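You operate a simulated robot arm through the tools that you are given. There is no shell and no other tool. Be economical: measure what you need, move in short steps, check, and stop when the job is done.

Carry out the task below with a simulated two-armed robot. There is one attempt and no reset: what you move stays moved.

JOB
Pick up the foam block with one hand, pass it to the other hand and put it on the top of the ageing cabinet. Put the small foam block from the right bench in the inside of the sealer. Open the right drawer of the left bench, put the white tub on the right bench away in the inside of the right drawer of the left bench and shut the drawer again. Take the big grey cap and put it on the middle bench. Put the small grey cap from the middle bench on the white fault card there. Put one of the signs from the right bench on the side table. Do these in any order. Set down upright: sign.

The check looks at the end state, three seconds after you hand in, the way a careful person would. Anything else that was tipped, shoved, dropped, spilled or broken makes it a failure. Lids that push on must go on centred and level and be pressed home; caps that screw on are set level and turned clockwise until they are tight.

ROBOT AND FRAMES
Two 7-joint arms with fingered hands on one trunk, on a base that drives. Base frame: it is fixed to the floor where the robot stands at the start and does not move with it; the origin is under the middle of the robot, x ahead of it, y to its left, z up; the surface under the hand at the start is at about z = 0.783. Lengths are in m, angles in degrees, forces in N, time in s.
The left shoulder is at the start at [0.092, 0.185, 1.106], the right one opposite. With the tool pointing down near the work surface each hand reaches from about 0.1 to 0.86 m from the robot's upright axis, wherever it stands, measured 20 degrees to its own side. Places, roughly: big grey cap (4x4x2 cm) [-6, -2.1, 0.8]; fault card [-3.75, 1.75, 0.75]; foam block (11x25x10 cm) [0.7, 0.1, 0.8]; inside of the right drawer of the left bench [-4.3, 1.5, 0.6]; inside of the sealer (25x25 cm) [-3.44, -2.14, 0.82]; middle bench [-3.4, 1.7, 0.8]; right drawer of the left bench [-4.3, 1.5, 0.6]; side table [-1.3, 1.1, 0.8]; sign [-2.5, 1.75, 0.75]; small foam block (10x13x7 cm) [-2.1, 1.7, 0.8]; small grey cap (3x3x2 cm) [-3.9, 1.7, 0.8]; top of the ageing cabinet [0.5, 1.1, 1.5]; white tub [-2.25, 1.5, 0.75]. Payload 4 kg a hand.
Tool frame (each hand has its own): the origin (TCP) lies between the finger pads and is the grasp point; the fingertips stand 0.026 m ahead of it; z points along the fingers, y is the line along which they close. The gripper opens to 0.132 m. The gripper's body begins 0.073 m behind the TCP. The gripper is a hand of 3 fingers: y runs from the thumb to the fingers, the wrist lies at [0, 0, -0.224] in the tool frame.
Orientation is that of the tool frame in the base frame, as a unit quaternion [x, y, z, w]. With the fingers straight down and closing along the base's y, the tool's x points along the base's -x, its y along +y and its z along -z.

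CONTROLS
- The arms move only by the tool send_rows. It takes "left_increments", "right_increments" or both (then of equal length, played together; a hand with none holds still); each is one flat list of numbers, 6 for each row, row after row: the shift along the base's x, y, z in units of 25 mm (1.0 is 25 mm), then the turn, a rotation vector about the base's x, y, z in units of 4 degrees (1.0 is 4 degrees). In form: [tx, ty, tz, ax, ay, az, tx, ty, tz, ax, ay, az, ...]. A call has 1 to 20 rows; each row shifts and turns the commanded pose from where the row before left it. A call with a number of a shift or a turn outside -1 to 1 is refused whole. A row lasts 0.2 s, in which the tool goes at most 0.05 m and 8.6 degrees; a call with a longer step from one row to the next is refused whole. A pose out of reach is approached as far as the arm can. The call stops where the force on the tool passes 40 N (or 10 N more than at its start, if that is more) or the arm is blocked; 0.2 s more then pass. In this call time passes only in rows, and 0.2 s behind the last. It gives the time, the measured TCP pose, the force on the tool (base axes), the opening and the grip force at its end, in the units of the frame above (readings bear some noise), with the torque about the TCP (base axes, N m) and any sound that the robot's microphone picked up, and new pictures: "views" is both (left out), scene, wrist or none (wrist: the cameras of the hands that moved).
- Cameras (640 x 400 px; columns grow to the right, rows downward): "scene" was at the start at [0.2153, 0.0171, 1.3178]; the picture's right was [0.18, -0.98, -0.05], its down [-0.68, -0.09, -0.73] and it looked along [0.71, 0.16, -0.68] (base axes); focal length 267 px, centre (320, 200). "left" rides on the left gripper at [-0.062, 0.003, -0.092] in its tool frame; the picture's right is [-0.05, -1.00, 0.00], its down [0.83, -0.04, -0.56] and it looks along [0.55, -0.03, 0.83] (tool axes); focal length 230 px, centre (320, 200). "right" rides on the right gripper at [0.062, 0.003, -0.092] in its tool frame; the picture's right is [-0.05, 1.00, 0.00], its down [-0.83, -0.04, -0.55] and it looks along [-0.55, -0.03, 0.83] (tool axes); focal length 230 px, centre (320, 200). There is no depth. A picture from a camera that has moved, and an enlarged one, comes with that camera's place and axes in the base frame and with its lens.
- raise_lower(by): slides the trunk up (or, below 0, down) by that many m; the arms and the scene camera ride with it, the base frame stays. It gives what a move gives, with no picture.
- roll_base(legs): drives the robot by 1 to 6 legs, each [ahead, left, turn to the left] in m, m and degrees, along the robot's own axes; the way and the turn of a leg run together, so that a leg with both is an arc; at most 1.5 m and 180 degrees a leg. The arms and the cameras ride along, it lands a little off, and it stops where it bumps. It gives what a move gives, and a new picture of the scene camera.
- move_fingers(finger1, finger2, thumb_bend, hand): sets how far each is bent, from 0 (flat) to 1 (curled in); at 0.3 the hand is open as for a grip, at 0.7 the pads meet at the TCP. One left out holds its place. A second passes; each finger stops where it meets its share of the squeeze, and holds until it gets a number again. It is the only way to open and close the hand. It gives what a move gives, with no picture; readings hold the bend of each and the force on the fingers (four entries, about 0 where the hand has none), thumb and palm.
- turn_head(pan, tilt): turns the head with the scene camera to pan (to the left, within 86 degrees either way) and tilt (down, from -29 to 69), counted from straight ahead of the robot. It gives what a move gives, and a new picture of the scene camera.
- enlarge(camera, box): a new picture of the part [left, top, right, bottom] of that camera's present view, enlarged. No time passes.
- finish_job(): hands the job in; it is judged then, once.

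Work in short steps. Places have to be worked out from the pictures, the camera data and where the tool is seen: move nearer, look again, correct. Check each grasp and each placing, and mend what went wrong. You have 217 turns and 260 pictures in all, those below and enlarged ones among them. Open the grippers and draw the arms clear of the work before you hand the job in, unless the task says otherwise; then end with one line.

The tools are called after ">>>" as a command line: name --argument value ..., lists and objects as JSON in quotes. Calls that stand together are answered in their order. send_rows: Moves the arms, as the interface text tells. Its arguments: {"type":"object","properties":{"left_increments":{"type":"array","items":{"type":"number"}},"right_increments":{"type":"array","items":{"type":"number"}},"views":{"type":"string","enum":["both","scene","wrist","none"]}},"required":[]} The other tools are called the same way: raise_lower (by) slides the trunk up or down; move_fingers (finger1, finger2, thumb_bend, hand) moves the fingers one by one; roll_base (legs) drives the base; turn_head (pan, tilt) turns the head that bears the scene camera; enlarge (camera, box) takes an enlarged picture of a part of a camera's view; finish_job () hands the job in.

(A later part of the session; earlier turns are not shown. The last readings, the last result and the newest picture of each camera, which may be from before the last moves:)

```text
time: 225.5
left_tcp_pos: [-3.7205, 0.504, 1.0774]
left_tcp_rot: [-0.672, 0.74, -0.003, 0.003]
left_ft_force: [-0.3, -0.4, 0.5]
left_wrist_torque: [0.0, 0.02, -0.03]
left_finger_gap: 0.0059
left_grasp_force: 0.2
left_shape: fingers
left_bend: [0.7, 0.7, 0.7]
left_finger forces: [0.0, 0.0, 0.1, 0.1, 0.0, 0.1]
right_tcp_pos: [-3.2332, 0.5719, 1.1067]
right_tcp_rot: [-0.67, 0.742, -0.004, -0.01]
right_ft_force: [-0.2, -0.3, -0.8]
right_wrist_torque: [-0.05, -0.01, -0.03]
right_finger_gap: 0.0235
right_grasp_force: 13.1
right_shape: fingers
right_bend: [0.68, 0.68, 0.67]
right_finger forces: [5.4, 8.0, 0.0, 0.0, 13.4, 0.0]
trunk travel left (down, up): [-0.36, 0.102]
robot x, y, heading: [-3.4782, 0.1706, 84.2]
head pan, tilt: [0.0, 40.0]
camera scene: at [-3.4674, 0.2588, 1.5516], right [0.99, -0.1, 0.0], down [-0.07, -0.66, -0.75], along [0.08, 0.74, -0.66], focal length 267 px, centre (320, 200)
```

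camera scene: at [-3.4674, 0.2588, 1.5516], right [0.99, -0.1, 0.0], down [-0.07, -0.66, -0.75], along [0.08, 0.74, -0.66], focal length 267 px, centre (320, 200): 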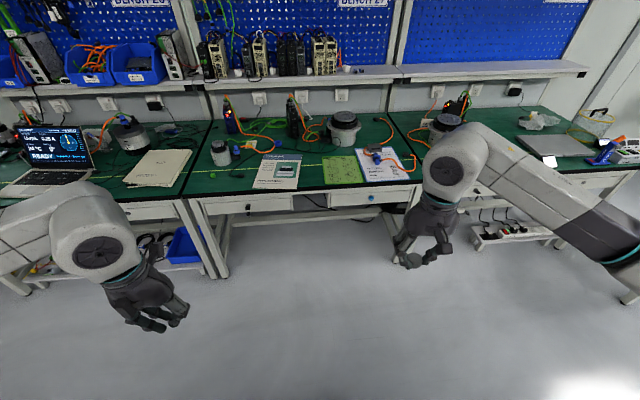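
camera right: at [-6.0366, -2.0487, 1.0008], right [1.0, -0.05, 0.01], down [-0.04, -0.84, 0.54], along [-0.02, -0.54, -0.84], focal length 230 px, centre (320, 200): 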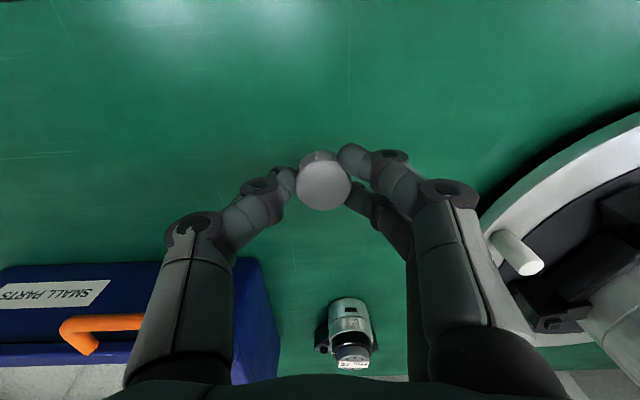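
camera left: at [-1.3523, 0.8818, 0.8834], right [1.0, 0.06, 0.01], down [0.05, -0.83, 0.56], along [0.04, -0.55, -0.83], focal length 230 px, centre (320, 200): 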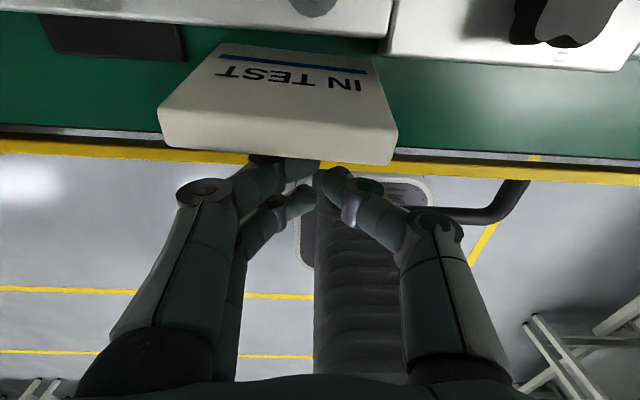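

The cap is still held and I'm facing the middle bench. I correct heading and drive up to it.

>>> roll_base --legs '[[0, 0, 5.8], [0.68, 0.05, 0]]'

>>> enlarge --camera "scene" --box '[100, 100, 420, 300]'

```text
time: 229.8
left_tcp_pos: [-3.8023, 1.1545, 1.077]
left_tcp_rot: [0.709, -0.705, 0.003, -0.002]
left_ft_force: [0.0, 0.2, -0.2]
left_wrist_torque: [-0.03, 0.0, 0.01]
left_finger_gap: 0.0059
left_grasp_force: 0.1
left_shape: fingers
left_bend: [0.7, 0.7, 0.7]
left_finger forces: [0.0, 0.0, 0.0, 0.0, 0.1, 0.1]
right_tcp_pos: [-3.3247, 1.2716, 1.1074]
right_tcp_rot: [0.707, -0.707, 0.004, 0.009]
right_ft_force: [0.0, -0.4, -0.6]
right_wrist_torque: [-0.01, 0.01, 0.0]
right_finger_gap: 0.0233
right_grasp_force: 13.0
right_shape: fingers
right_bend: [0.68, 0.68, 0.67]
right_finger forces: [5.4, 8.0, 0.0, 0.0, 13.4, 0.0]
trunk travel left (down, up): [-0.36, 0.102]
robot x, y, heading: [-3.5207, 0.8449, 90.3]
head pan, tilt: [0.0, 40.0]
camera scene: at [-3.5255, 0.937, 1.5517], right [1.0, 0.0, 0.0], down [0.0, -0.66, -0.75], along [0.0, 0.75, -0.66], focal length 267 px, centre (320, 200)
```

scene: 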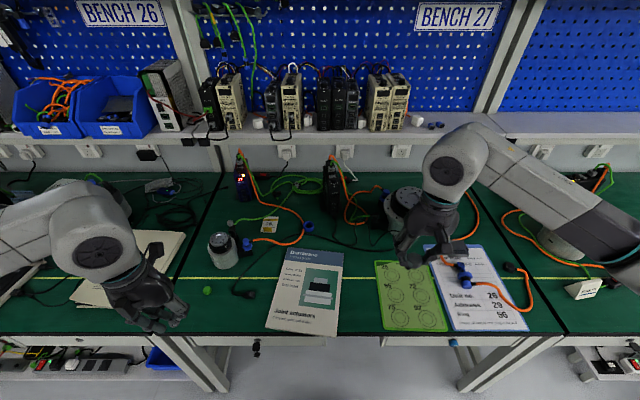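

```text
2.00 times, centred on (260, 200) of scene
camera zoom: at [-3.5255, 0.937, 1.5517], right [1.0, 0.0, 0.0], down [0.0, -0.66, -0.75], along [0.0, 0.75, -0.66], focal length 534 px, centre (440, 200)
```

zoom: 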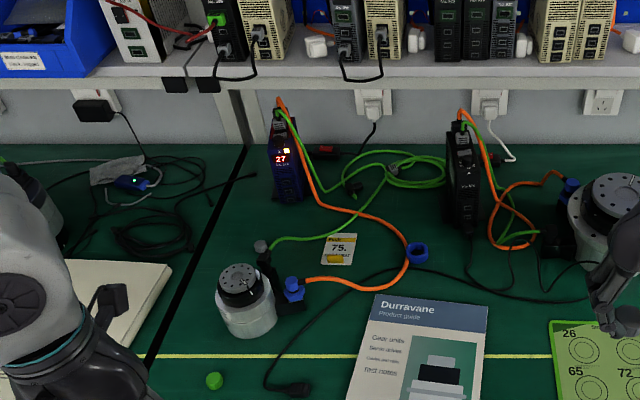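

The fault card is the small yellow/white card near (−3.73, 1.70); the small grey cap seems beside the motor. I enlarge there.

>>> enlarge --camera "scene" --box '[195, 195, 305, 275]'

```text
5.00 times, centred on (250, 235) of scene
camera zoom: at [-3.5255, 0.937, 1.5517], right [1.0, 0.0, 0.0], down [0.0, -0.66, -0.75], along [0.0, 0.75, -0.66], focal length 1336 px, centre (670, 25)
```

zoom: 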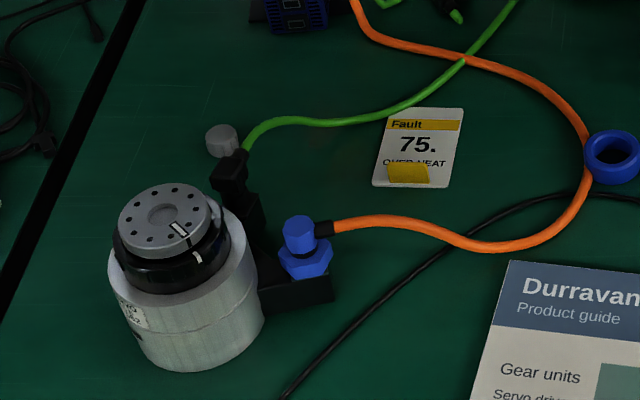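

The small cap stands tight behind the motor's plug. First I set the big cap down on the free bench area between the brochure and the green sheet, at about (−3.41, 1.37).

>>> send_rows --right_increments '[-0.44, 0.48, -0.9, 0, 0, 0, -0.44, 0.48, -0.9, 0, 0, 0, -0.44, 0.48, -0.9, 0, 0, 0, -0.44, 0.48, -0.9, 0, 0, 0, -0.44, 0.48, -0.9, 0, 0, 0, -0.44, 0.48, -0.9, 0, 0, 0, -0.44, 0.48, -0.9, 0, 0, 0, -0.44, 0.48, -0.9, 0, 0, 0, 0, 0, -0.9, 0, 0, 0, 0, 0, -0.9, 0, 0, 0, 0, 0, -0.9, 0, 0, 0]' --views "both"

```text
time: 232.2
left_tcp_pos: [-3.8021, 1.1566, 1.0761]
left_tcp_rot: [0.71, -0.704, 0.003, -0.003]
left_ft_force: [-0.1, -0.7, 0.6]
left_wrist_torque: [-0.01, 0.02, -0.02]
left_finger_gap: 0.0061
left_grasp_force: 0.1
left_shape: fingers
left_bend: [0.7, 0.7, 0.7]
left_finger forces: [0.0, 0.0, 0.1, 0.0, 0.0, 0.0]
right_tcp_pos: [-3.4135, 1.3675, 0.8577]
right_tcp_rot: [-0.707, 0.707, -0.004, -0.011]
right_ft_force: [-0.1, 0.4, 0.0]
right_wrist_torque: [0.02, 0.01, -0.02]
right_finger_gap: 0.0228
right_grasp_force: 13.0
right_shape: fingers
right_bend: [0.68, 0.68, 0.67]
right_finger forces: [5.8, 8.2, 0.0, 0.1, 13.3, 0.1]
trunk travel left (down, up): [-0.36, 0.102]
robot x, y, heading: [-3.5244, 0.8471, 90.1]
head pan, tilt: [0.0, 40.0]
camera scene: at [-3.5258, 0.9381, 1.5515], right [1.0, 0.0, 0.0], down [0.0, -0.66, -0.75], along [0.0, 0.75, -0.66], focal length 267 px, centre (320, 200)
camera right: at [-3.4148, 1.3078, 0.9517], right [-1.0, 0.05, 0.01], down [0.05, 0.84, 0.54], along [0.02, 0.54, -0.84], focal length 230 px, centre (320, 200)
```

scene: 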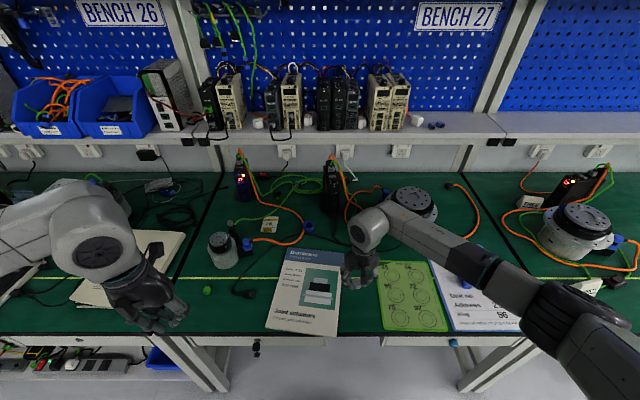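
right: 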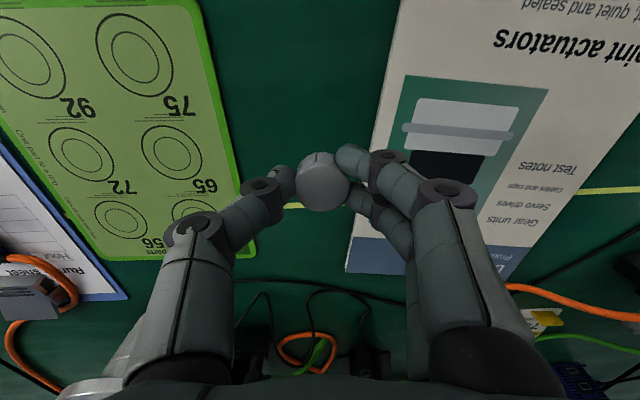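

The spot beneath is clear. I lower to contact.

>>> send_rows --right_increments '[0, 0, -0.8, 0, 0, 0, 0, 0, -0.8, 0, 0, 0, 0, 0, -0.6, 0, 0, 0, 0, 0, -0.3, 0, 0, 0, 0, 0, -0.2, 0, 0, 0, 0, 0, -0.2, 0, 0, 0, 0, 0, -0.15, 0, 0, 0]' --views "wrist"

```text
time: 233.8
left_tcp_pos: [-3.8022, 1.1575, 1.0761]
left_tcp_rot: [0.71, -0.704, 0.002, -0.002]
left_ft_force: [0.5, 0.1, 0.0]
left_wrist_torque: [0.02, 0.0, 0.0]
left_finger_gap: 0.0061
left_grasp_force: 0.2
left_shape: fingers
left_bend: [0.7, 0.7, 0.7]
left_finger forces: [0.0, 0.0, 0.0, 0.0, 0.0, 0.0]
right_tcp_pos: [-3.4125, 1.3671, 0.7827]
right_tcp_rot: [0.707, -0.707, 0.005, 0.008]
right_ft_force: [-0.1, 0.0, -0.7]
right_wrist_torque: [0.03, 0.03, 0.01]
right_finger_gap: 0.0232
right_grasp_force: 12.9
right_shape: fingers
right_bend: [0.68, 0.68, 0.67]
right_finger forces: [5.8, 8.1, 0.0, 0.0, 13.3, 0.0]
trunk travel left (down, up): [-0.36, 0.102]
robot x, y, heading: [-3.5255, 0.8437, 90.1]
head pan, tilt: [0.0, 40.0]
camera right: at [-3.4147, 1.3075, 0.8771], right [-1.0, 0.05, 0.01], down [0.05, 0.84, 0.54], along [0.02, 0.54, -0.84], focal length 230 px, centre (320, 200)
```

right: 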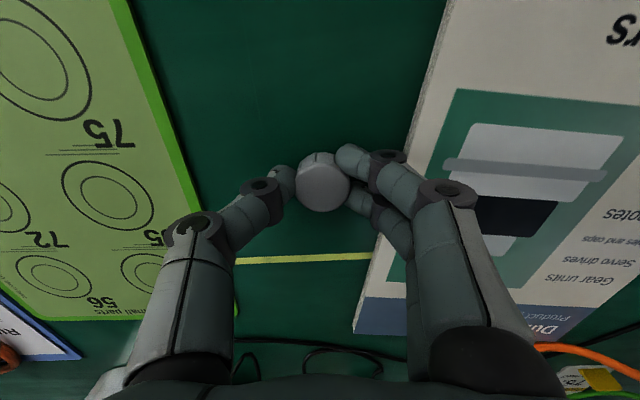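

No contact yet; a few more small steps down.

>>> send_rows --right_increments '[0, 0, -0.12, 0, 0, 0, 0, 0, -0.12, 0, 0, 0, 0, 0, -0.12, 0, 0, 0, 0, 0, -0.12, 0, 0, 0]' --views "none"

```text
time: 234.7
left_tcp_pos: [-3.8016, 1.1535, 1.078]
left_tcp_rot: [0.709, -0.705, 0.002, -0.003]
left_ft_force: [0.4, -0.2, 0.2]
left_wrist_torque: [0.0, -0.01, 0.0]
left_finger_gap: 0.006
left_grasp_force: 0.1
left_shape: fingers
left_bend: [0.7, 0.7, 0.7]
left_finger forces: [0.1, 0.0, 0.0, 0.0, 0.0, 0.1]
right_tcp_pos: [-3.4129, 1.3683, 0.7791]
right_tcp_rot: [-0.706, 0.708, -0.002, -0.01]
right_ft_force: [5.3, -10.3, 26.2]
right_wrist_torque: [-0.17, -0.85, -0.24]
right_finger_gap: 0.0228
right_grasp_force: 26.6
right_shape: fingers
right_bend: [0.69, 0.68, 0.69]
right_finger forces: [5.8, 8.0, 0.0, 0.0, 39.8, 0.1]
trunk travel left (down, up): [-0.36, 0.102]
robot x, y, heading: [-3.5176, 0.8442, 90.1]
head pan, tilt: [0.0, 40.0]
stopped in row 4 (right hand): the force on the tool passed its limit at 43 N (the readings are from after the stop); the commanded pose is now the measured one
```

Contact with the bench at TCP 0.779. I relieve 2 mm, open gently, and lift away.

>>> send_rows --right_increments '[0, 0, 0.12, 0, 0, 0]' --views "none"

>>> move_fingers --hand "right" --finger1 0.5 --finger2 0.5 --thumb_bend 0.5

>>> send_rows --right_increments '[0, 0, 0.5, 0, 0, 0, 0, 0, 1, 0, 0, 0, 0, 0, 1, 0, 0, 0, 0, 0, 1, 0, 0, 0, 0, 0, 1, 0, 0, 0, 0, 0, 1, 0, 0, 0, 0.5, -0.9, 1, 0, 0, 0, 0.7, -0.9, 1, 0, 0, 0, 0.7, -0.9, 1, 0, 0, 0, 0.7, -0.9, 1, 0, 0, 0, 0.7, -0.5, 0, 0, 0, 0]' --views "scene"

```text
time: 235.1
left_tcp_pos: [-3.8033, 1.1561, 1.0769]
left_tcp_rot: [0.709, -0.705, 0.003, -0.003]
left_ft_force: [0.1, 0.4, 0.2]
left_wrist_torque: [0.01, -0.02, 0.02]
left_finger_gap: 0.0061
left_grasp_force: 0.0
left_shape: fingers
left_bend: [0.7, 0.7, 0.7]
left_finger forces: [0.1, 0.0, 0.1, 0.1, 0.0, 0.0]
right_tcp_pos: [-3.4119, 1.3683, 0.7788]
right_tcp_rot: [-0.707, 0.708, -0.003, -0.01]
right_ft_force: [0.1, -4.9, 8.1]
right_wrist_torque: [-0.13, -0.21, -0.14]
right_finger_gap: 0.0226
right_grasp_force: 17.8
right_shape: fingers
right_bend: [0.69, 0.68, 0.68]
right_finger forces: [6.4, 8.3, 0.1, 0.0, 22.0, 0.0]
trunk travel left (down, up): [-0.36, 0.102]
robot x, y, heading: [-3.524, 0.8458, 90.0]
head pan, tilt: [0.0, 40.0]
```

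```text
time: 236.1
left_tcp_pos: [-3.8019, 1.1556, 1.0757]
left_tcp_rot: [0.709, -0.706, 0.002, -0.003]
left_ft_force: [-0.7, -0.3, -0.4]
left_wrist_torque: [-0.01, -0.02, -0.01]
left_finger_gap: 0.0059
left_grasp_force: 0.1
left_shape: fingers
left_bend: [0.7, 0.7, 0.7]
left_finger forces: [0.0, 0.0, 0.0, 0.0, 0.0, 0.1]
right_tcp_pos: [-3.4138, 1.3699, 0.782]
right_tcp_rot: [-0.706, 0.708, 0.0, -0.009]
right_ft_force: [-6.7, 1.8, 25.1]
right_wrist_torque: [0.23, 0.04, 0.08]
right_finger_gap: 0.0511
right_grasp_force: 13.7
right_shape: fingers
right_bend: [0.51, 0.53, 0.56]
right_finger forces: [0.5, 8.7, 0.0, 0.1, 17.1, 0.1]
trunk travel left (down, up): [-0.36, 0.102]
robot x, y, heading: [-3.5203, 0.8449, 90.0]
head pan, tilt: [0.0, 40.0]
```

```text
time: 238.5
left_tcp_pos: [-3.8005, 1.1547, 1.0769]
left_tcp_rot: [0.71, -0.704, 0.003, -0.003]
left_ft_force: [-0.5, 0.2, -0.5]
left_wrist_torque: [0.0, 0.01, -0.03]
left_finger_gap: 0.0063
left_grasp_force: 0.1
left_shape: fingers
left_bend: [0.7, 0.7, 0.7]
left_finger forces: [0.1, 0.0, 0.0, 0.1, 0.0, 0.0]
right_tcp_pos: [-3.3307, 1.265, 1.0157]
right_tcp_rot: [-0.706, 0.708, -0.002, -0.009]
right_ft_force: [0.7, 0.1, 0.4]
right_wrist_torque: [-0.02, -0.01, 0.02]
right_finger_gap: 0.0671
right_grasp_force: 0.0
right_shape: fingers
right_bend: [0.5, 0.5, 0.5]
right_finger forces: [0.0, 0.0, 0.0, 0.0, 0.1, 0.0]
trunk travel left (down, up): [-0.36, 0.102]
robot x, y, heading: [-3.5242, 0.8487, 90.1]
head pan, tilt: [0.0, 40.0]
camera scene: at [-3.5246, 0.937, 1.5516], right [1.0, 0.0, 0.0], down [0.0, -0.66, -0.75], along [0.0, 0.75, -0.66], focal length 267 px, centre (320, 200)
```

scene: 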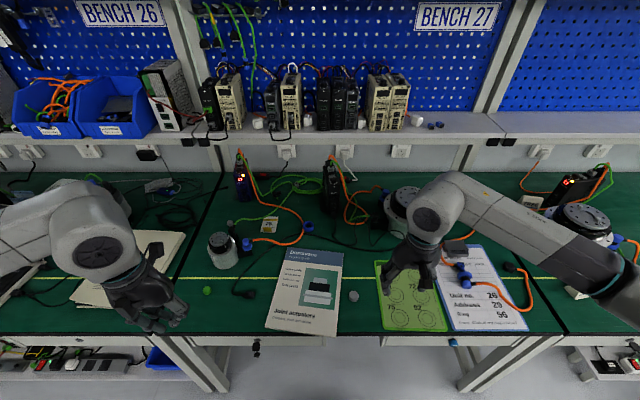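

The big cap is set down. Now for the small cap I shift the base 0.2 m left, open the left hand partly, tilt it 30° forward and bring it to a pre-grasp above the motor.

>>> roll_base --legs '[[0.03, 0.2, 0]]'

>>> move_fingers --hand "left" --finger1 0.5 --finger2 0.5 --thumb_bend 0.5

>>> send_rows --left_increments '[0.25, 0.95, 0, 0.5, 0, 0, 0.25, 0.95, 0, 0.5, 0, 0, 0.25, 0.95, 0, 0.5, 0, 0, 0.25, 0.95, 0, 0.5, 0, 0, 0.25, 0.95, 0, 0.5, 0, 0, 0.25, 0.95, 0, 0.5, 0, 0, 0.25, 0.95, -0.5, 0.5, 0, 0, 0.25, 0.95, -0.5, 0.5, 0, 0, 0.25, 0.95, -0.5, 0.5, 0, 0, 0.25, 0.95, -0.5, 0.5, 0, 0, 0.25, 0.95, -0.5, 0.5, 0, 0, 0.25, 0.95, -0.5, 0.5, 0, 0, 0.25, 0.95, -0.5, 0.5, 0, 0, 0.25, 0.95, -0.5, 0.5, 0, 0, 0.25, 0.95, -0.5, 0.5, 0, 0, 0.25, 0.95, -0.5, 0, 0, 0]' --views "both"

```text
time: 240.2
left_tcp_pos: [-4.0041, 1.1867, 1.0768]
left_tcp_rot: [0.709, -0.706, 0.003, -0.002]
left_ft_force: [-0.4, -0.7, 0.2]
left_wrist_torque: [0.03, 0.01, 0.01]
left_finger_gap: 0.0061
left_grasp_force: 0.1
left_shape: fingers
left_bend: [0.7, 0.7, 0.7]
left_finger forces: [0.1, 0.0, 0.1, 0.0, 0.0, 0.0]
right_tcp_pos: [-3.5334, 1.2932, 1.0148]
right_tcp_rot: [-0.706, 0.708, -0.002, -0.011]
right_ft_force: [-0.4, 0.2, 0.5]
right_wrist_torque: [0.02, 0.04, -0.01]
right_finger_gap: 0.0673
right_grasp_force: 0.0
right_shape: fingers
right_bend: [0.5, 0.5, 0.5]
right_finger forces: [0.0, 0.1, 0.0, 0.0, 0.0, 0.0]
trunk travel left (down, up): [-0.36, 0.102]
robot x, y, heading: [-3.7322, 0.8765, 90.0]
head pan, tilt: [0.0, 40.0]
camera scene: at [-3.7281, 0.9664, 1.5516], right [1.0, 0.0, 0.0], down [0.0, -0.66, -0.75], along [0.0, 0.75, -0.66], focal length 267 px, centre (320, 200)
```

scene: 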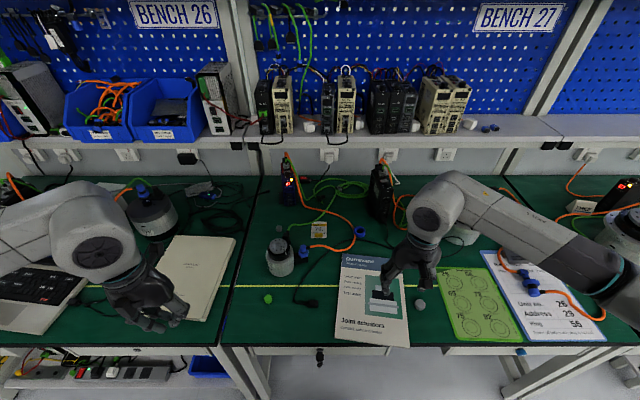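

```text
time: 241.2
left_tcp_pos: [-4.006, 1.1849, 1.0769]
left_tcp_rot: [0.709, -0.705, 0.003, -0.002]
left_ft_force: [-0.3, 0.1, 0.2]
left_wrist_torque: [-0.01, 0.04, 0.0]
left_finger_gap: 0.0672
left_grasp_force: 0.1
left_shape: fingers
left_bend: [0.5, 0.5, 0.5]
left_finger forces: [0.0, 0.1, 0.1, 0.0, 0.0, 0.0]
right_tcp_pos: [-3.534, 1.2943, 1.0154]
right_tcp_rot: [-0.707, 0.707, -0.003, -0.011]
right_ft_force: [-0.1, 1.2, 0.3]
right_wrist_torque: [-0.01, 0.03, 0.0]
right_finger_gap: 0.0671
right_grasp_force: 0.1
right_shape: fingers
right_bend: [0.5, 0.5, 0.5]
right_finger forces: [0.0, 0.0, 0.0, 0.0, 0.1, 0.0]
trunk travel left (down, up): [-0.36, 0.102]
robot x, y, heading: [-3.7291, 0.8778, 90.0]
head pan, tilt: [0.0, 40.0]
```

```text
time: 244.6
left_tcp_pos: [-3.9069, 1.5687, 0.9492]
left_tcp_rot: [0.683, -0.683, -0.18, -0.186]
left_ft_force: [-0.3, 1.2, -0.1]
left_wrist_torque: [0.05, -0.01, 0.01]
left_finger_gap: 0.0671
left_grasp_force: 0.1
left_shape: fingers
left_bend: [0.5, 0.5, 0.5]
left_finger forces: [0.0, 0.0, 0.0, 0.1, 0.1, 0.0]
right_tcp_pos: [-3.5342, 1.296, 1.0146]
right_tcp_rot: [-0.706, 0.708, -0.003, -0.01]
right_ft_force: [0.1, 1.0, 0.1]
right_wrist_torque: [-0.02, 0.02, 0.0]
right_finger_gap: 0.0668
right_grasp_force: 0.0
right_shape: fingers
right_bend: [0.5, 0.5, 0.5]
right_finger forces: [0.0, 0.1, 0.0, 0.1, 0.1, 0.0]
trunk travel left (down, up): [-0.36, 0.102]
robot x, y, heading: [-3.7297, 0.8762, 89.8]
head pan, tilt: [0.0, 40.0]
camera scene: at [-3.7289, 0.9679, 1.5515], right [1.0, 0.0, 0.0], down [0.0, -0.66, -0.75], along [0.0, 0.75, -0.66], focal length 267 px, centre (320, 200)
camera left: at [-3.9103, 1.5762, 1.0599], right [1.0, 0.04, 0.03], down [0.04, -1.0, 0.07], along [0.04, -0.06, -1.0], focal length 230 px, centre (320, 200)
```

scene: 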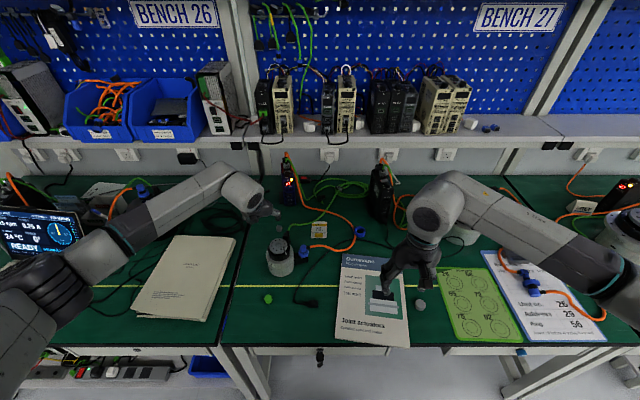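
left: 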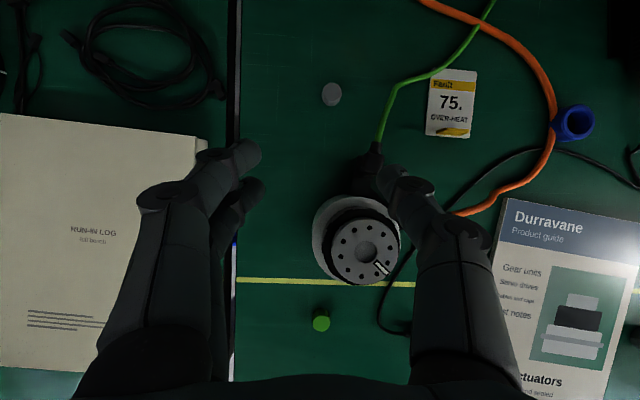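

A clear overhead view: cap at (−3.890, 1.691), card centre (−3.729, 1.694), cable 7 cm to the right. I advance along the tool axis to just above the cap.

>>> send_rows --left_increments '[0.097, 0.63, -0.85, 0, 0, 0, 0.097, 0.63, -0.85, 0, 0, 0, 0.097, 0.63, -0.85, 0, 0, 0, 0.097, 0.63, -0.85, 0, 0, 0, 0.097, 0.63, -0.85, 0, 0, 0, 0.097, 0.63, -0.85, 0, 0, 0, 0.097, 0.63, -0.7, 0, 0, 0]' --views "wrist"

```text
time: 246.2
left_tcp_pos: [-3.88, 1.6408, 0.8253]
left_tcp_rot: [0.683, -0.683, -0.18, -0.187]
left_ft_force: [0.0, -0.2, -0.1]
left_wrist_torque: [0.0, -0.01, 0.01]
left_finger_gap: 0.0676
left_grasp_force: 0.0
left_shape: fingers
left_bend: [0.5, 0.5, 0.5]
left_finger forces: [0.0, 0.0, 0.0, 0.0, 0.0, 0.0]
left hand out of reach, approached as far as the arm can: row 6, 7
right_tcp_pos: [-3.5338, 1.2934, 1.0151]
right_tcp_rot: [-0.706, 0.708, -0.002, -0.01]
right_ft_force: [0.4, 0.4, -0.8]
right_wrist_torque: [-0.01, -0.02, -0.02]
right_finger_gap: 0.0669
right_grasp_force: 0.0
right_shape: fingers
right_bend: [0.5, 0.5, 0.5]
right_finger forces: [0.0, 0.0, 0.0, 0.0, 0.0, 0.0]
trunk travel left (down, up): [-0.36, 0.102]
robot x, y, heading: [-3.7287, 0.8745, 90.0]
head pan, tilt: [0.0, 40.0]
camera left: at [-3.8838, 1.6495, 0.9364], right [1.0, 0.04, 0.03], down [0.04, -1.0, 0.07], along [0.04, -0.06, -1.0], focal length 230 px, centre (320, 200)
```

left: 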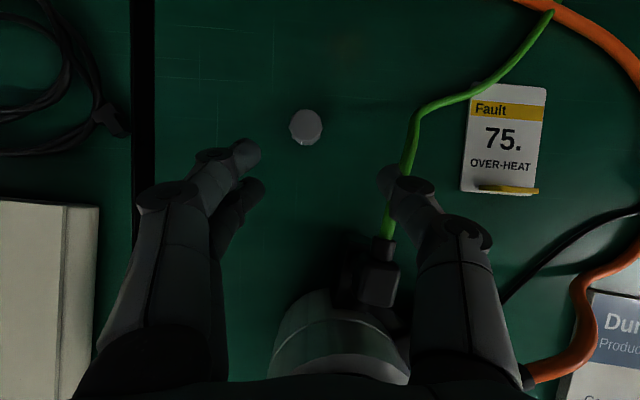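

The arm is at its reach limit, and the base can go closer. I back the hand off 5 cm, drive 8 cm forward, then continue.

>>> send_rows --left_increments '[-0.2, -1, 0.9, 0, 0, 0, -0.2, -1, 0.9, 0, 0, 0, 0, -1, 0.2, 0, 0, 0]' --views "none"

>>> roll_base --legs '[[0.08, 0.02, 0]]'

>>> enlarge --camera "left" --box '[0, 0, 640, 400]'

```text
time: 247.0
left_tcp_pos: [-3.8904, 1.5657, 0.8762]
left_tcp_rot: [0.684, -0.682, -0.18, -0.186]
left_ft_force: [1.1, 0.4, 0.4]
left_wrist_torque: [-0.02, 0.0, 0.02]
left_finger_gap: 0.0678
left_grasp_force: 0.1
left_shape: fingers
left_bend: [0.5, 0.5, 0.5]
left_finger forces: [0.0, 0.0, 0.0, 0.0, 0.0, 0.0]
right_tcp_pos: [-3.5345, 1.2945, 1.0165]
right_tcp_rot: [-0.705, 0.709, -0.002, -0.01]
right_ft_force: [-0.3, -0.3, 0.6]
right_wrist_torque: [0.03, 0.02, 0.01]
right_finger_gap: 0.067
right_grasp_force: 0.0
right_shape: fingers
right_bend: [0.5, 0.5, 0.5]
right_finger forces: [0.0, 0.1, 0.1, 0.0, 0.0, 0.0]
trunk travel left (down, up): [-0.36, 0.102]
robot x, y, heading: [-3.7265, 0.8729, 90.2]
head pan, tilt: [0.0, 40.0]
```

```text
time: 248.0
left_tcp_pos: [-3.9082, 1.6424, 0.8768]
left_tcp_rot: [0.684, -0.682, -0.181, -0.186]
left_ft_force: [0.9, 0.7, -0.4]
left_wrist_torque: [-0.01, -0.01, 0.02]
left_finger_gap: 0.0677
left_grasp_force: 0.1
left_shape: fingers
left_bend: [0.5, 0.5, 0.5]
left_finger forces: [0.1, 0.1, 0.1, 0.0, 0.0, 0.1]
right_tcp_pos: [-3.5535, 1.3717, 1.0147]
right_tcp_rot: [-0.706, 0.708, -0.002, -0.01]
right_ft_force: [-0.2, 0.2, 0.2]
right_wrist_torque: [0.0, 0.04, 0.04]
right_finger_gap: 0.0672
right_grasp_force: 0.2
right_shape: fingers
right_bend: [0.5, 0.5, 0.5]
right_finger forces: [0.0, 0.1, 0.1, 0.0, 0.1, 0.0]
trunk travel left (down, up): [-0.36, 0.102]
robot x, y, heading: [-3.7465, 0.9523, 90.2]
head pan, tilt: [0.0, 40.0]
camera scene: at [-3.7488, 1.0433, 1.5518], right [1.0, 0.0, 0.0], down [0.0, -0.66, -0.75], along [0.0, 0.75, -0.66], focal length 267 px, centre (320, 200)
```

scene: 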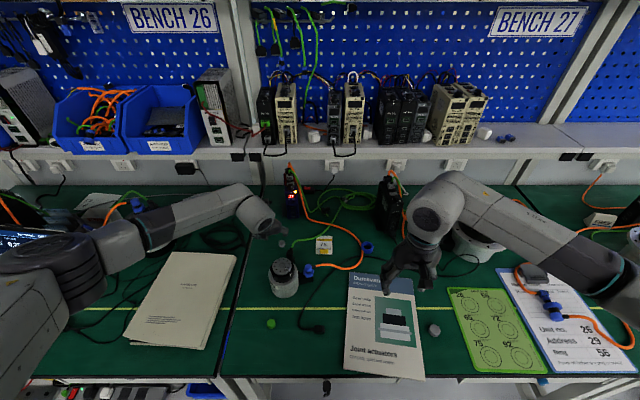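

```text
1.00 times, centred on (320, 200) of left (not enlarged: the box is as wide or as high as the picture)
camera zoom: at [-3.9118, 1.6505, 0.9871], right [1.0, 0.04, 0.03], down [0.04, -1.0, 0.06], along [0.04, -0.06, -1.0], focal length 230 px, centre (320, 200)
```

zoom: 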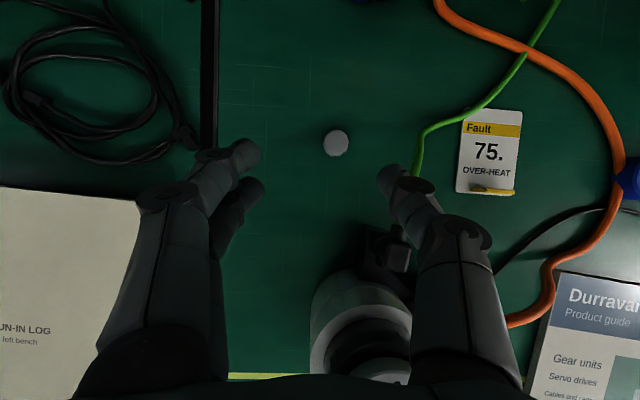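

I continue to just above the cap.

>>> send_rows --left_increments '[0.18, 0.37, -0.77, 0, 0, 0, 0.18, 0.37, -0.77, 0, 0, 0, 0.18, 0.37, -0.77, 0, 0, 0, 0.18, 0.37, -0.77, 0, 0, 0]' --views "wrist"

```text
time: 249.0
left_tcp_pos: [-3.8889, 1.6794, 0.7982]
left_tcp_rot: [0.683, -0.682, -0.18, -0.186]
left_ft_force: [-0.3, -0.3, 0.2]
left_wrist_torque: [-0.01, 0.02, -0.01]
left_finger_gap: 0.0677
left_grasp_force: 0.1
left_shape: fingers
left_bend: [0.5, 0.5, 0.5]
left_finger forces: [0.1, 0.0, 0.1, 0.1, 0.1, 0.0]
right_tcp_pos: [-3.5527, 1.3718, 1.015]
right_tcp_rot: [-0.705, 0.709, -0.001, -0.009]
right_ft_force: [0.7, 0.2, -0.6]
right_wrist_torque: [0.03, 0.01, 0.02]
right_finger_gap: 0.0672
right_grasp_force: 0.0
right_shape: fingers
right_bend: [0.5, 0.5, 0.5]
right_finger forces: [0.0, 0.0, 0.0, 0.1, 0.0, 0.1]
trunk travel left (down, up): [-0.36, 0.102]
robot x, y, heading: [-3.7473, 0.9565, 89.8]
head pan, tilt: [0.0, 40.0]
camera left: at [-3.8931, 1.687, 0.9087], right [1.0, 0.04, 0.03], down [0.04, -1.0, 0.07], along [0.04, -0.06, -1.0], focal length 230 px, centre (320, 200)
```

left: 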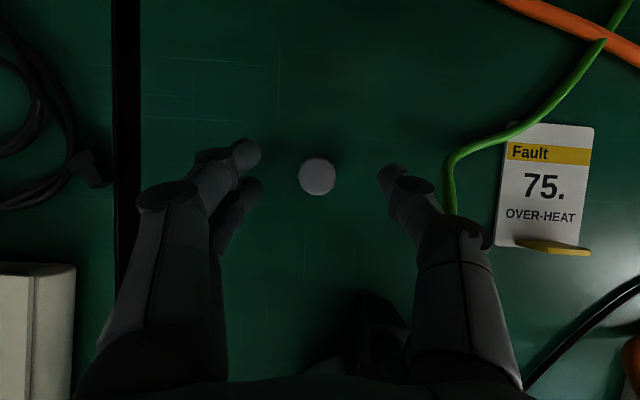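

Well aligned. I lower 12 mm and close.

>>> send_rows --left_increments '[0, 0, -0.25, 0, 0, 0, 0, 0.05, -0.22, 0, 0, 0]' --views "none"

>>> move_fingers --hand "left" --finger1 0.68 --finger2 0.68 --thumb_bend 0.68

>>> enlarge --camera "left" --box '[160, 80, 480, 280]'

```text
time: 249.6
left_tcp_pos: [-3.8897, 1.6818, 0.7871]
left_tcp_rot: [0.684, -0.682, -0.18, -0.186]
left_ft_force: [-1.4, -0.1, -0.8]
left_wrist_torque: [-0.03, 0.01, 0.0]
left_finger_gap: 0.0678
left_grasp_force: 0.0
left_shape: fingers
left_bend: [0.5, 0.5, 0.5]
left_finger forces: [0.0, 0.0, 0.0, 0.1, 0.1, 0.0]
right_tcp_pos: [-3.5523, 1.3731, 1.016]
right_tcp_rot: [-0.706, 0.709, -0.002, -0.009]
right_ft_force: [0.0, 0.3, 0.5]
right_wrist_torque: [0.02, 0.0, -0.02]
right_finger_gap: 0.0673
right_grasp_force: 0.1
right_shape: fingers
right_bend: [0.5, 0.5, 0.5]
right_finger forces: [0.1, 0.0, 0.1, 0.0, 0.0, 0.0]
trunk travel left (down, up): [-0.36, 0.102]
robot x, y, heading: [-3.7495, 0.9577, 89.8]
head pan, tilt: [0.0, 40.0]
```

```text
time: 250.6
left_tcp_pos: [-3.8897, 1.6816, 0.787]
left_tcp_rot: [0.684, -0.683, -0.179, -0.187]
left_ft_force: [0.4, -1.5, 1.5]
left_wrist_torque: [-0.01, 0.0, -0.01]
left_finger_gap: 0.0139
left_grasp_force: 2.4
left_shape: fingers
left_bend: [0.68, 0.65, 0.67]
left_finger forces: [0.1, 2.4, 0.0, 0.0, 2.2, 0.0]
right_tcp_pos: [-3.5536, 1.3734, 1.0163]
right_tcp_rot: [-0.706, 0.708, -0.003, -0.01]
right_ft_force: [-0.2, 0.6, -0.4]
right_wrist_torque: [0.01, -0.01, 0.01]
right_finger_gap: 0.0672
right_grasp_force: 0.0
right_shape: fingers
right_bend: [0.5, 0.5, 0.5]
right_finger forces: [0.1, 0.1, 0.0, 0.0, 0.1, 0.0]
trunk travel left (down, up): [-0.36, 0.102]
robot x, y, heading: [-3.7457, 0.9562, 89.5]
head pan, tilt: [0.0, 40.0]
```

```text
2.00 times, centred on (320, 180) of left
camera zoom: at [-3.8941, 1.6894, 0.8976], right [1.0, 0.04, 0.04], down [0.04, -1.0, 0.07], along [0.04, -0.06, -1.0], focal length 460 px, centre (320, 240)
```

zoom: 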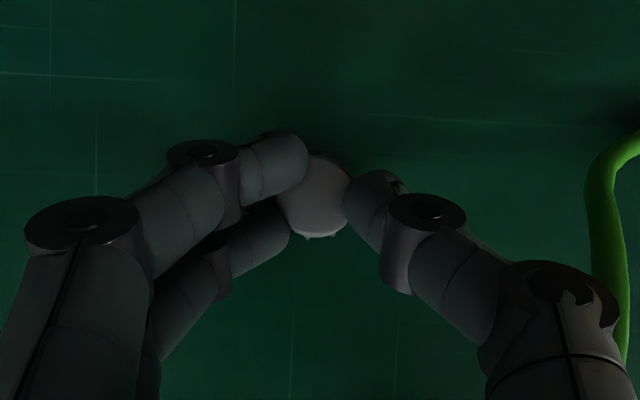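

The grip is light and near the cap's top. I open slightly, lower 6 mm, and close again firmer.

>>> move_fingers --hand "left" --finger1 0.58 --finger2 0.58 --thumb_bend 0.58

>>> send_rows --left_increments '[0.05, 0.05, -0.15, 0, 0, 0, 0, 0.0, -0.12, 0, 0, 0]' --views "none"

>>> move_fingers --hand "left" --finger1 0.74 --finger2 0.74 --thumb_bend 0.74

>>> enlarge --camera "left" --box '[160, 80, 480, 280]'

```text
time: 251.6
left_tcp_pos: [-3.8905, 1.6814, 0.7883]
left_tcp_rot: [0.684, -0.682, -0.18, -0.185]
left_ft_force: [-0.4, -0.3, 0.1]
left_wrist_torque: [0.04, 0.03, -0.02]
left_finger_gap: 0.0436
left_grasp_force: 0.1
left_shape: fingers
left_bend: [0.57, 0.57, 0.57]
left_finger forces: [0.0, 0.1, 0.0, 0.0, 0.0, 0.0]
right_tcp_pos: [-3.5537, 1.3725, 1.0156]
right_tcp_rot: [-0.706, 0.708, -0.002, -0.01]
right_ft_force: [-0.1, -0.2, -0.7]
right_wrist_torque: [0.0, 0.01, 0.0]
right_finger_gap: 0.0671
right_grasp_force: 0.0
right_shape: fingers
right_bend: [0.5, 0.5, 0.5]
right_finger forces: [0.1, 0.0, 0.1, 0.0, 0.0, 0.0]
trunk travel left (down, up): [-0.36, 0.102]
robot x, y, heading: [-3.7491, 0.9542, 89.8]
head pan, tilt: [0.0, 40.0]
```

```text
time: 252.2
left_tcp_pos: [-3.8884, 1.6844, 0.785]
left_tcp_rot: [0.683, -0.681, -0.182, -0.189]
left_ft_force: [-2.7, -4.6, 23.5]
left_wrist_torque: [-0.13, 0.86, 0.15]
left_finger_gap: 0.044
left_grasp_force: 12.0
left_shape: fingers
left_bend: [0.57, 0.61, 0.57]
left_finger forces: [0.0, 23.7, 0.1, 0.1, 0.1, 0.0]
right_tcp_pos: [-3.5531, 1.3697, 1.0167]
right_tcp_rot: [-0.706, 0.708, -0.001, -0.01]
right_ft_force: [1.1, 0.2, -1.4]
right_wrist_torque: [-0.03, 0.0, -0.03]
right_finger_gap: 0.067
right_grasp_force: 0.1
right_shape: fingers
right_bend: [0.5, 0.5, 0.5]
right_finger forces: [0.0, 0.0, 0.0, 0.1, 0.0, 0.1]
trunk travel left (down, up): [-0.36, 0.102]
robot x, y, heading: [-3.7479, 0.957, 90.0]
head pan, tilt: [0.0, 40.0]
```

```text
time: 253.2
left_tcp_pos: [-3.8892, 1.6822, 0.7822]
left_tcp_rot: [0.683, -0.682, -0.181, -0.188]
left_ft_force: [-7.8, 5.5, 18.7]
left_wrist_torque: [0.23, 0.67, -0.09]
left_finger_gap: 0.0074
left_grasp_force: 17.3
left_shape: fingers
left_bend: [0.72, 0.72, 0.71]
left_finger forces: [8.9, 19.4, 0.0, 0.1, 5.5, 0.1]
right_tcp_pos: [-3.5545, 1.3718, 1.016]
right_tcp_rot: [-0.706, 0.708, -0.002, -0.009]
right_ft_force: [0.0, 0.1, 0.3]
right_wrist_torque: [-0.01, -0.02, -0.01]
right_finger_gap: 0.0671
right_grasp_force: 0.1
right_shape: fingers
right_bend: [0.5, 0.5, 0.5]
right_finger forces: [0.0, 0.1, 0.1, 0.0, 0.0, 0.0]
trunk travel left (down, up): [-0.36, 0.102]
robot x, y, heading: [-3.747, 0.9555, 89.9]
head pan, tilt: [0.0, 40.0]
```

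```text
2.00 times, centred on (320, 180) of left
camera zoom: at [-3.8934, 1.691, 0.8927], right [1.0, 0.04, 0.04], down [0.04, -1.0, 0.06], along [0.04, -0.06, -1.0], focal length 460 px, centre (320, 240)
```

zoom: 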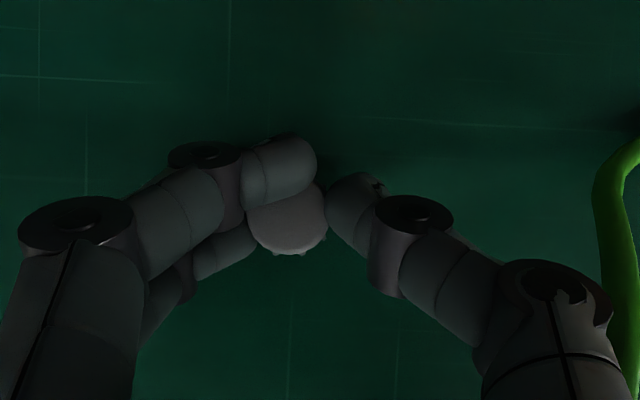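

With the tilt one finger sits lower than the other. The shelf turns out to be further back, so I reopen, lift, and bring the hand vertical for a level pinch.

>>> move_fingers --hand "left" --finger1 0.55 --finger2 0.55 --thumb_bend 0.55

>>> send_rows --left_increments '[0, 0, 0.8, 0, 0, 0, 0, 0, 0.8, 0, 0, 0, 0, 0, 0.8, 0, 0, 0, 0, 0, 0, -1, 0, 0, 0, 0, 0, -1, 0, 0, 0, 0, 0, -1, 0, 0, 0, 0, 0, -1, 0, 0, 0, 0, 0, -1, 0, 0, 0, 0, 0, -1, 0, 0, 0, 0, 0, -1, 0, 0, 0, 0, 0, -0.5, 0, 0]' --views "both"

```text
time: 254.2
left_tcp_pos: [-3.888, 1.6824, 0.7828]
left_tcp_rot: [0.684, -0.682, -0.181, -0.188]
left_ft_force: [-1.1, -1.9, 25.8]
left_wrist_torque: [-0.01, 0.65, 0.09]
left_finger_gap: 0.0504
left_grasp_force: 12.6
left_shape: fingers
left_bend: [0.55, 0.68, 0.55]
left_finger forces: [0.0, 25.6, 0.1, 0.0, 0.0, 0.1]
right_tcp_pos: [-3.5531, 1.3705, 1.0153]
right_tcp_rot: [-0.706, 0.708, -0.001, -0.009]
right_ft_force: [-0.1, 0.5, 0.2]
right_wrist_torque: [0.01, -0.01, -0.01]
right_finger_gap: 0.067
right_grasp_force: 0.0
right_shape: fingers
right_bend: [0.5, 0.5, 0.5]
right_finger forces: [0.0, 0.0, 0.0, 0.1, 0.0, 0.0]
trunk travel left (down, up): [-0.36, 0.102]
robot x, y, heading: [-3.746, 0.9541, 89.8]
head pan, tilt: [0.0, 40.0]
```

```text
time: 256.6
left_tcp_pos: [-3.8867, 1.6755, 0.8442]
left_tcp_rot: [0.704, -0.701, -0.079, -0.085]
left_ft_force: [0.1, 0.2, -0.5]
left_wrist_torque: [0.02, 0.0, 0.0]
left_finger_gap: 0.0507
left_grasp_force: 0.0
left_shape: fingers
left_bend: [0.55, 0.55, 0.55]
left_finger forces: [0.0, 0.1, 0.0, 0.1, 0.1, 0.0]
left hand out of reach, approached as far as the arm can: row 7, 8, 9, 10
right_tcp_pos: [-3.5537, 1.373, 1.0155]
right_tcp_rot: [-0.706, 0.708, -0.003, -0.011]
right_ft_force: [-0.5, 0.5, -0.5]
right_wrist_torque: [-0.01, 0.02, 0.03]
right_finger_gap: 0.0671
right_grasp_force: 0.1
right_shape: fingers
right_bend: [0.5, 0.5, 0.5]
right_finger forces: [0.0, 0.0, 0.0, 0.1, 0.0, 0.0]
trunk travel left (down, up): [-0.36, 0.102]
robot x, y, heading: [-3.7511, 0.952, 89.7]
head pan, tilt: [0.0, 40.0]
camera scene: at [-3.7493, 1.0449, 1.5516], right [1.0, 0.0, 0.0], down [0.0, -0.66, -0.75], along [0.0, 0.75, -0.66], focal length 267 px, centre (320, 200)
camera left: at [-3.8918, 1.7157, 0.9479], right [1.0, 0.05, 0.02], down [0.04, -0.94, 0.35], along [0.04, -0.35, -0.94], focal length 230 px, centre (320, 200)
```

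scene: 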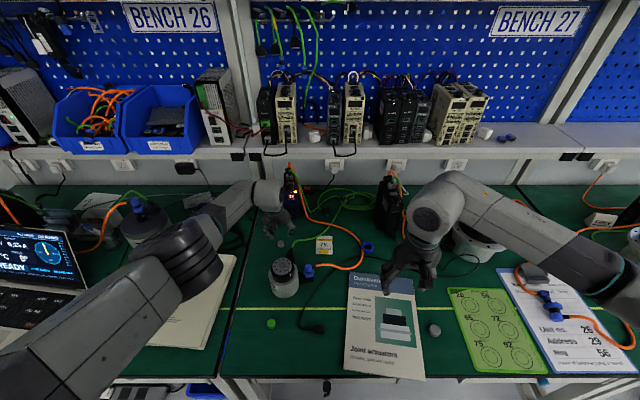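
left: 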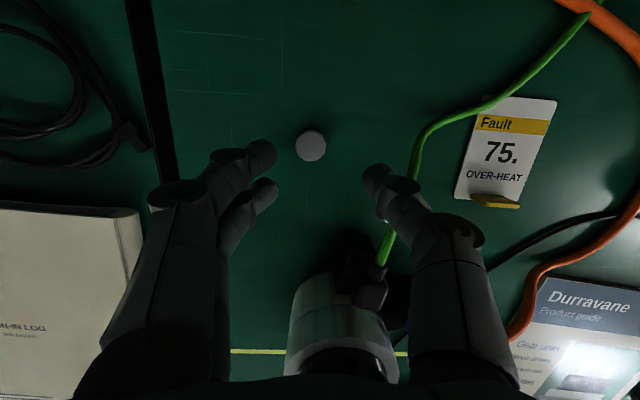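

The arm lacks reach at this trunk height. I lift the left hand, lower the trunk 0.15 m, and then return vertical.

>>> send_rows --left_increments '[0, -0.5, 1, 0, 0, 0, 0, -0.5, 1, 0, 0, 0, 0, -0.5, 1, 0, 0, 0, 0, -0.5, 1, 0, 0, 0, 0, -0.5, 1, 0, 0, 0, 0, -0.5, 1, 0, 0, 0]' --right_increments '[0, -0.5, 0.5, 0, 0, 0, 0, -0.5, 0.5, 0, 0, 0, 0, -0.5, 0.5, 0, 0, 0, 0, -0.5, 0.5, 0, 0, 0, 0, -0.5, 0.5, 0, 0, 0, 0, -0.5, 0.5, 0, 0, 0]' --views "none"

>>> raise_lower --by -0.15

>>> send_rows --left_increments '[0, 0.5, 0, -0.6, 0, 0, 0, 0.5, 0, -0.6, 0, 0, 0, 0.5, 0, -0.6, 0, 0, 0, 0.5, 0, -0.5, 0, 0, 0, 0.5, 0, 0, 0, 0, 0, 0.5, 0, 0, 0, 0]' --views "wrist"

```text
time: 258.0
left_tcp_pos: [-3.8875, 1.599, 0.9932]
left_tcp_rot: [0.704, -0.702, -0.07, -0.077]
left_ft_force: [1.4, -0.6, -0.6]
left_wrist_torque: [-0.01, 0.01, -0.02]
left_finger_gap: 0.0504
left_grasp_force: 0.1
left_shape: fingers
left_bend: [0.55, 0.55, 0.55]
left_finger forces: [0.1, 0.0, 0.1, 0.0, 0.0, 0.0]
right_tcp_pos: [-3.5527, 1.2981, 1.0901]
right_tcp_rot: [-0.706, 0.708, -0.002, -0.01]
right_ft_force: [0.3, -0.5, -0.2]
right_wrist_torque: [0.03, 0.03, 0.02]
right_finger_gap: 0.0671
right_grasp_force: 0.1
right_shape: fingers
right_bend: [0.5, 0.5, 0.5]
right_finger forces: [0.0, 0.1, 0.0, 0.1, 0.0, 0.0]
trunk travel left (down, up): [-0.36, 0.102]
robot x, y, heading: [-3.7451, 0.9516, 90.2]
head pan, tilt: [0.0, 40.0]
```

```text
time: 259.6
left_tcp_pos: [-3.885, 1.6091, 0.8553]
left_tcp_rot: [0.706, -0.699, -0.071, -0.088]
left_ft_force: [-0.7, -0.5, 13.6]
left_wrist_torque: [-0.01, -0.46, -0.02]
left_finger_gap: 0.0497
left_grasp_force: 6.3
left_shape: fingers
left_bend: [0.55, 0.55, 0.56]
left_finger forces: [0.1, 0.0, 0.0, 0.0, 12.8, 0.0]
right_tcp_pos: [-3.5533, 1.2971, 0.9442]
right_tcp_rot: [-0.706, 0.708, -0.004, -0.011]
right_ft_force: [-0.1, -0.1, 0.1]
right_wrist_torque: [-0.03, 0.0, 0.0]
right_finger_gap: 0.0671
right_grasp_force: 0.0
right_shape: fingers
right_bend: [0.5, 0.5, 0.5]
right_finger forces: [0.0, 0.0, 0.0, 0.0, 0.0, 0.0]
trunk travel left (down, up): [-0.215, 0.246]
robot x, y, heading: [-3.7452, 0.9546, 89.6]
head pan, tilt: [0.0, 40.0]
stopped: the force on the tool passed its limit at 48 N (the readings are from after the stop); the commanded pose is now the measured one
```

```text
time: 261.0
left_tcp_pos: [-3.8849, 1.6845, 0.8515]
left_tcp_rot: [0.71, -0.703, -0.015, -0.029]
left_ft_force: [1.0, -0.6, -0.9]
left_wrist_torque: [-0.01, 0.04, 0.03]
left_finger_gap: 0.0508
left_grasp_force: 0.0
left_shape: fingers
left_bend: [0.55, 0.55, 0.55]
left_finger forces: [0.0, 0.0, 0.1, 0.1, 0.0, 0.1]
right_tcp_pos: [-3.5531, 1.2983, 0.9436]
right_tcp_rot: [-0.706, 0.708, -0.005, -0.012]
right_ft_force: [-0.7, 0.2, 0.1]
right_wrist_torque: [0.01, 0.0, -0.01]
right_finger_gap: 0.0671
right_grasp_force: 0.1
right_shape: fingers
right_bend: [0.5, 0.5, 0.5]
right_finger forces: [0.0, 0.0, 0.0, 0.1, 0.0, 0.0]
trunk travel left (down, up): [-0.215, 0.246]
robot x, y, heading: [-3.7477, 0.9509, 89.7]
head pan, tilt: [0.0, 40.0]
camera left: at [-3.89, 1.7398, 0.9482], right [1.0, 0.06, 0.02], down [0.04, -0.86, 0.5], along [0.05, -0.5, -0.86], focal length 230 px, centre (320, 200)
```

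left: 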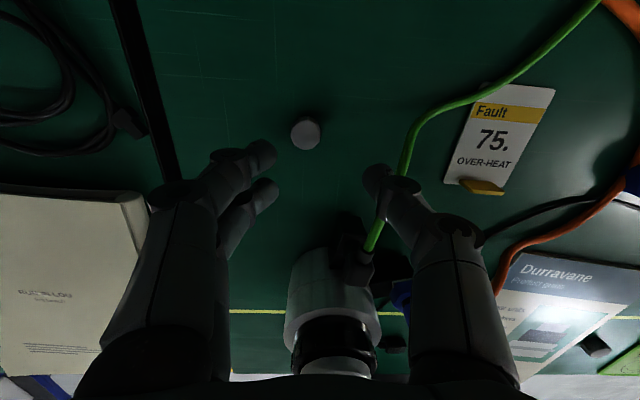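

The hand is near-vertical now (the thumb briefly brushed the motor's top; I'll check it). Cap is at (−3.894, 1.694); I move over it and down to z≈0.79.

>>> send_rows --left_increments '[-0.2, 0.18, -0.6, -0.3, 0, 0, -0.15, 0.18, -0.6, -0.3, 0, 0, 0, 0, -0.6, 0, 0, 0, 0, 0, -0.6, 0, 0, 0]' --views "both"

```text
time: 262.0
left_tcp_pos: [-3.8938, 1.6937, 0.7909]
left_tcp_rot: [0.711, -0.703, 0.0, -0.015]
left_ft_force: [0.4, 0.2, -0.5]
left_wrist_torque: [-0.01, 0.0, 0.05]
left_finger_gap: 0.0508
left_grasp_force: 0.0
left_shape: fingers
left_bend: [0.55, 0.55, 0.55]
left_finger forces: [0.0, 0.0, 0.0, 0.1, 0.0, 0.0]
right_tcp_pos: [-3.5537, 1.2993, 0.9441]
right_tcp_rot: [-0.706, 0.708, -0.004, -0.013]
right_ft_force: [0.1, 0.3, 0.7]
right_wrist_torque: [0.05, 0.01, 0.0]
right_finger_gap: 0.0673
right_grasp_force: 0.0
right_shape: fingers
right_bend: [0.5, 0.5, 0.5]
right_finger forces: [0.1, 0.1, 0.0, 0.0, 0.0, 0.0]
trunk travel left (down, up): [-0.215, 0.246]
robot x, y, heading: [-3.7514, 0.9574, 89.7]
head pan, tilt: [0.0, 40.0]
camera scene: at [-3.7489, 1.1156, 1.3876], right [1.0, 0.0, 0.0], down [0.0, -0.75, -0.66], along [0.0, 0.66, -0.75], focal length 267 px, centre (320, 200)
camera left: at [-3.8991, 1.7537, 0.8853], right [1.0, 0.06, 0.02], down [0.04, -0.84, 0.54], along [0.05, -0.54, -0.84], focal length 230 px, centre (320, 200)
```

scene: 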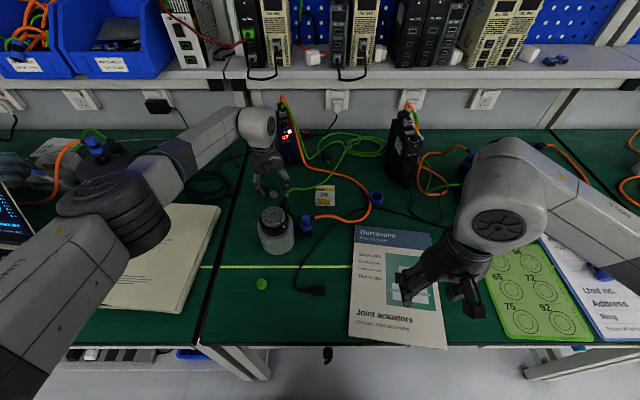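
left: 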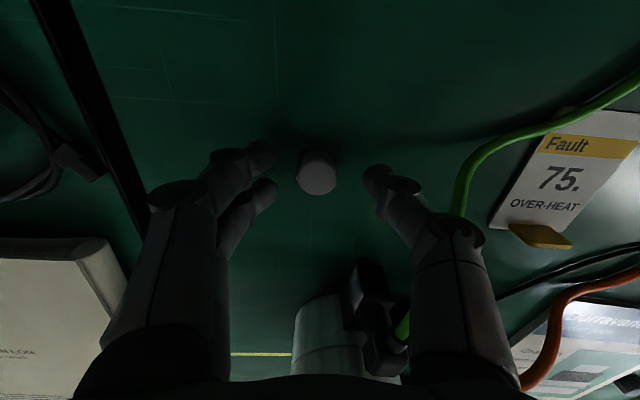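

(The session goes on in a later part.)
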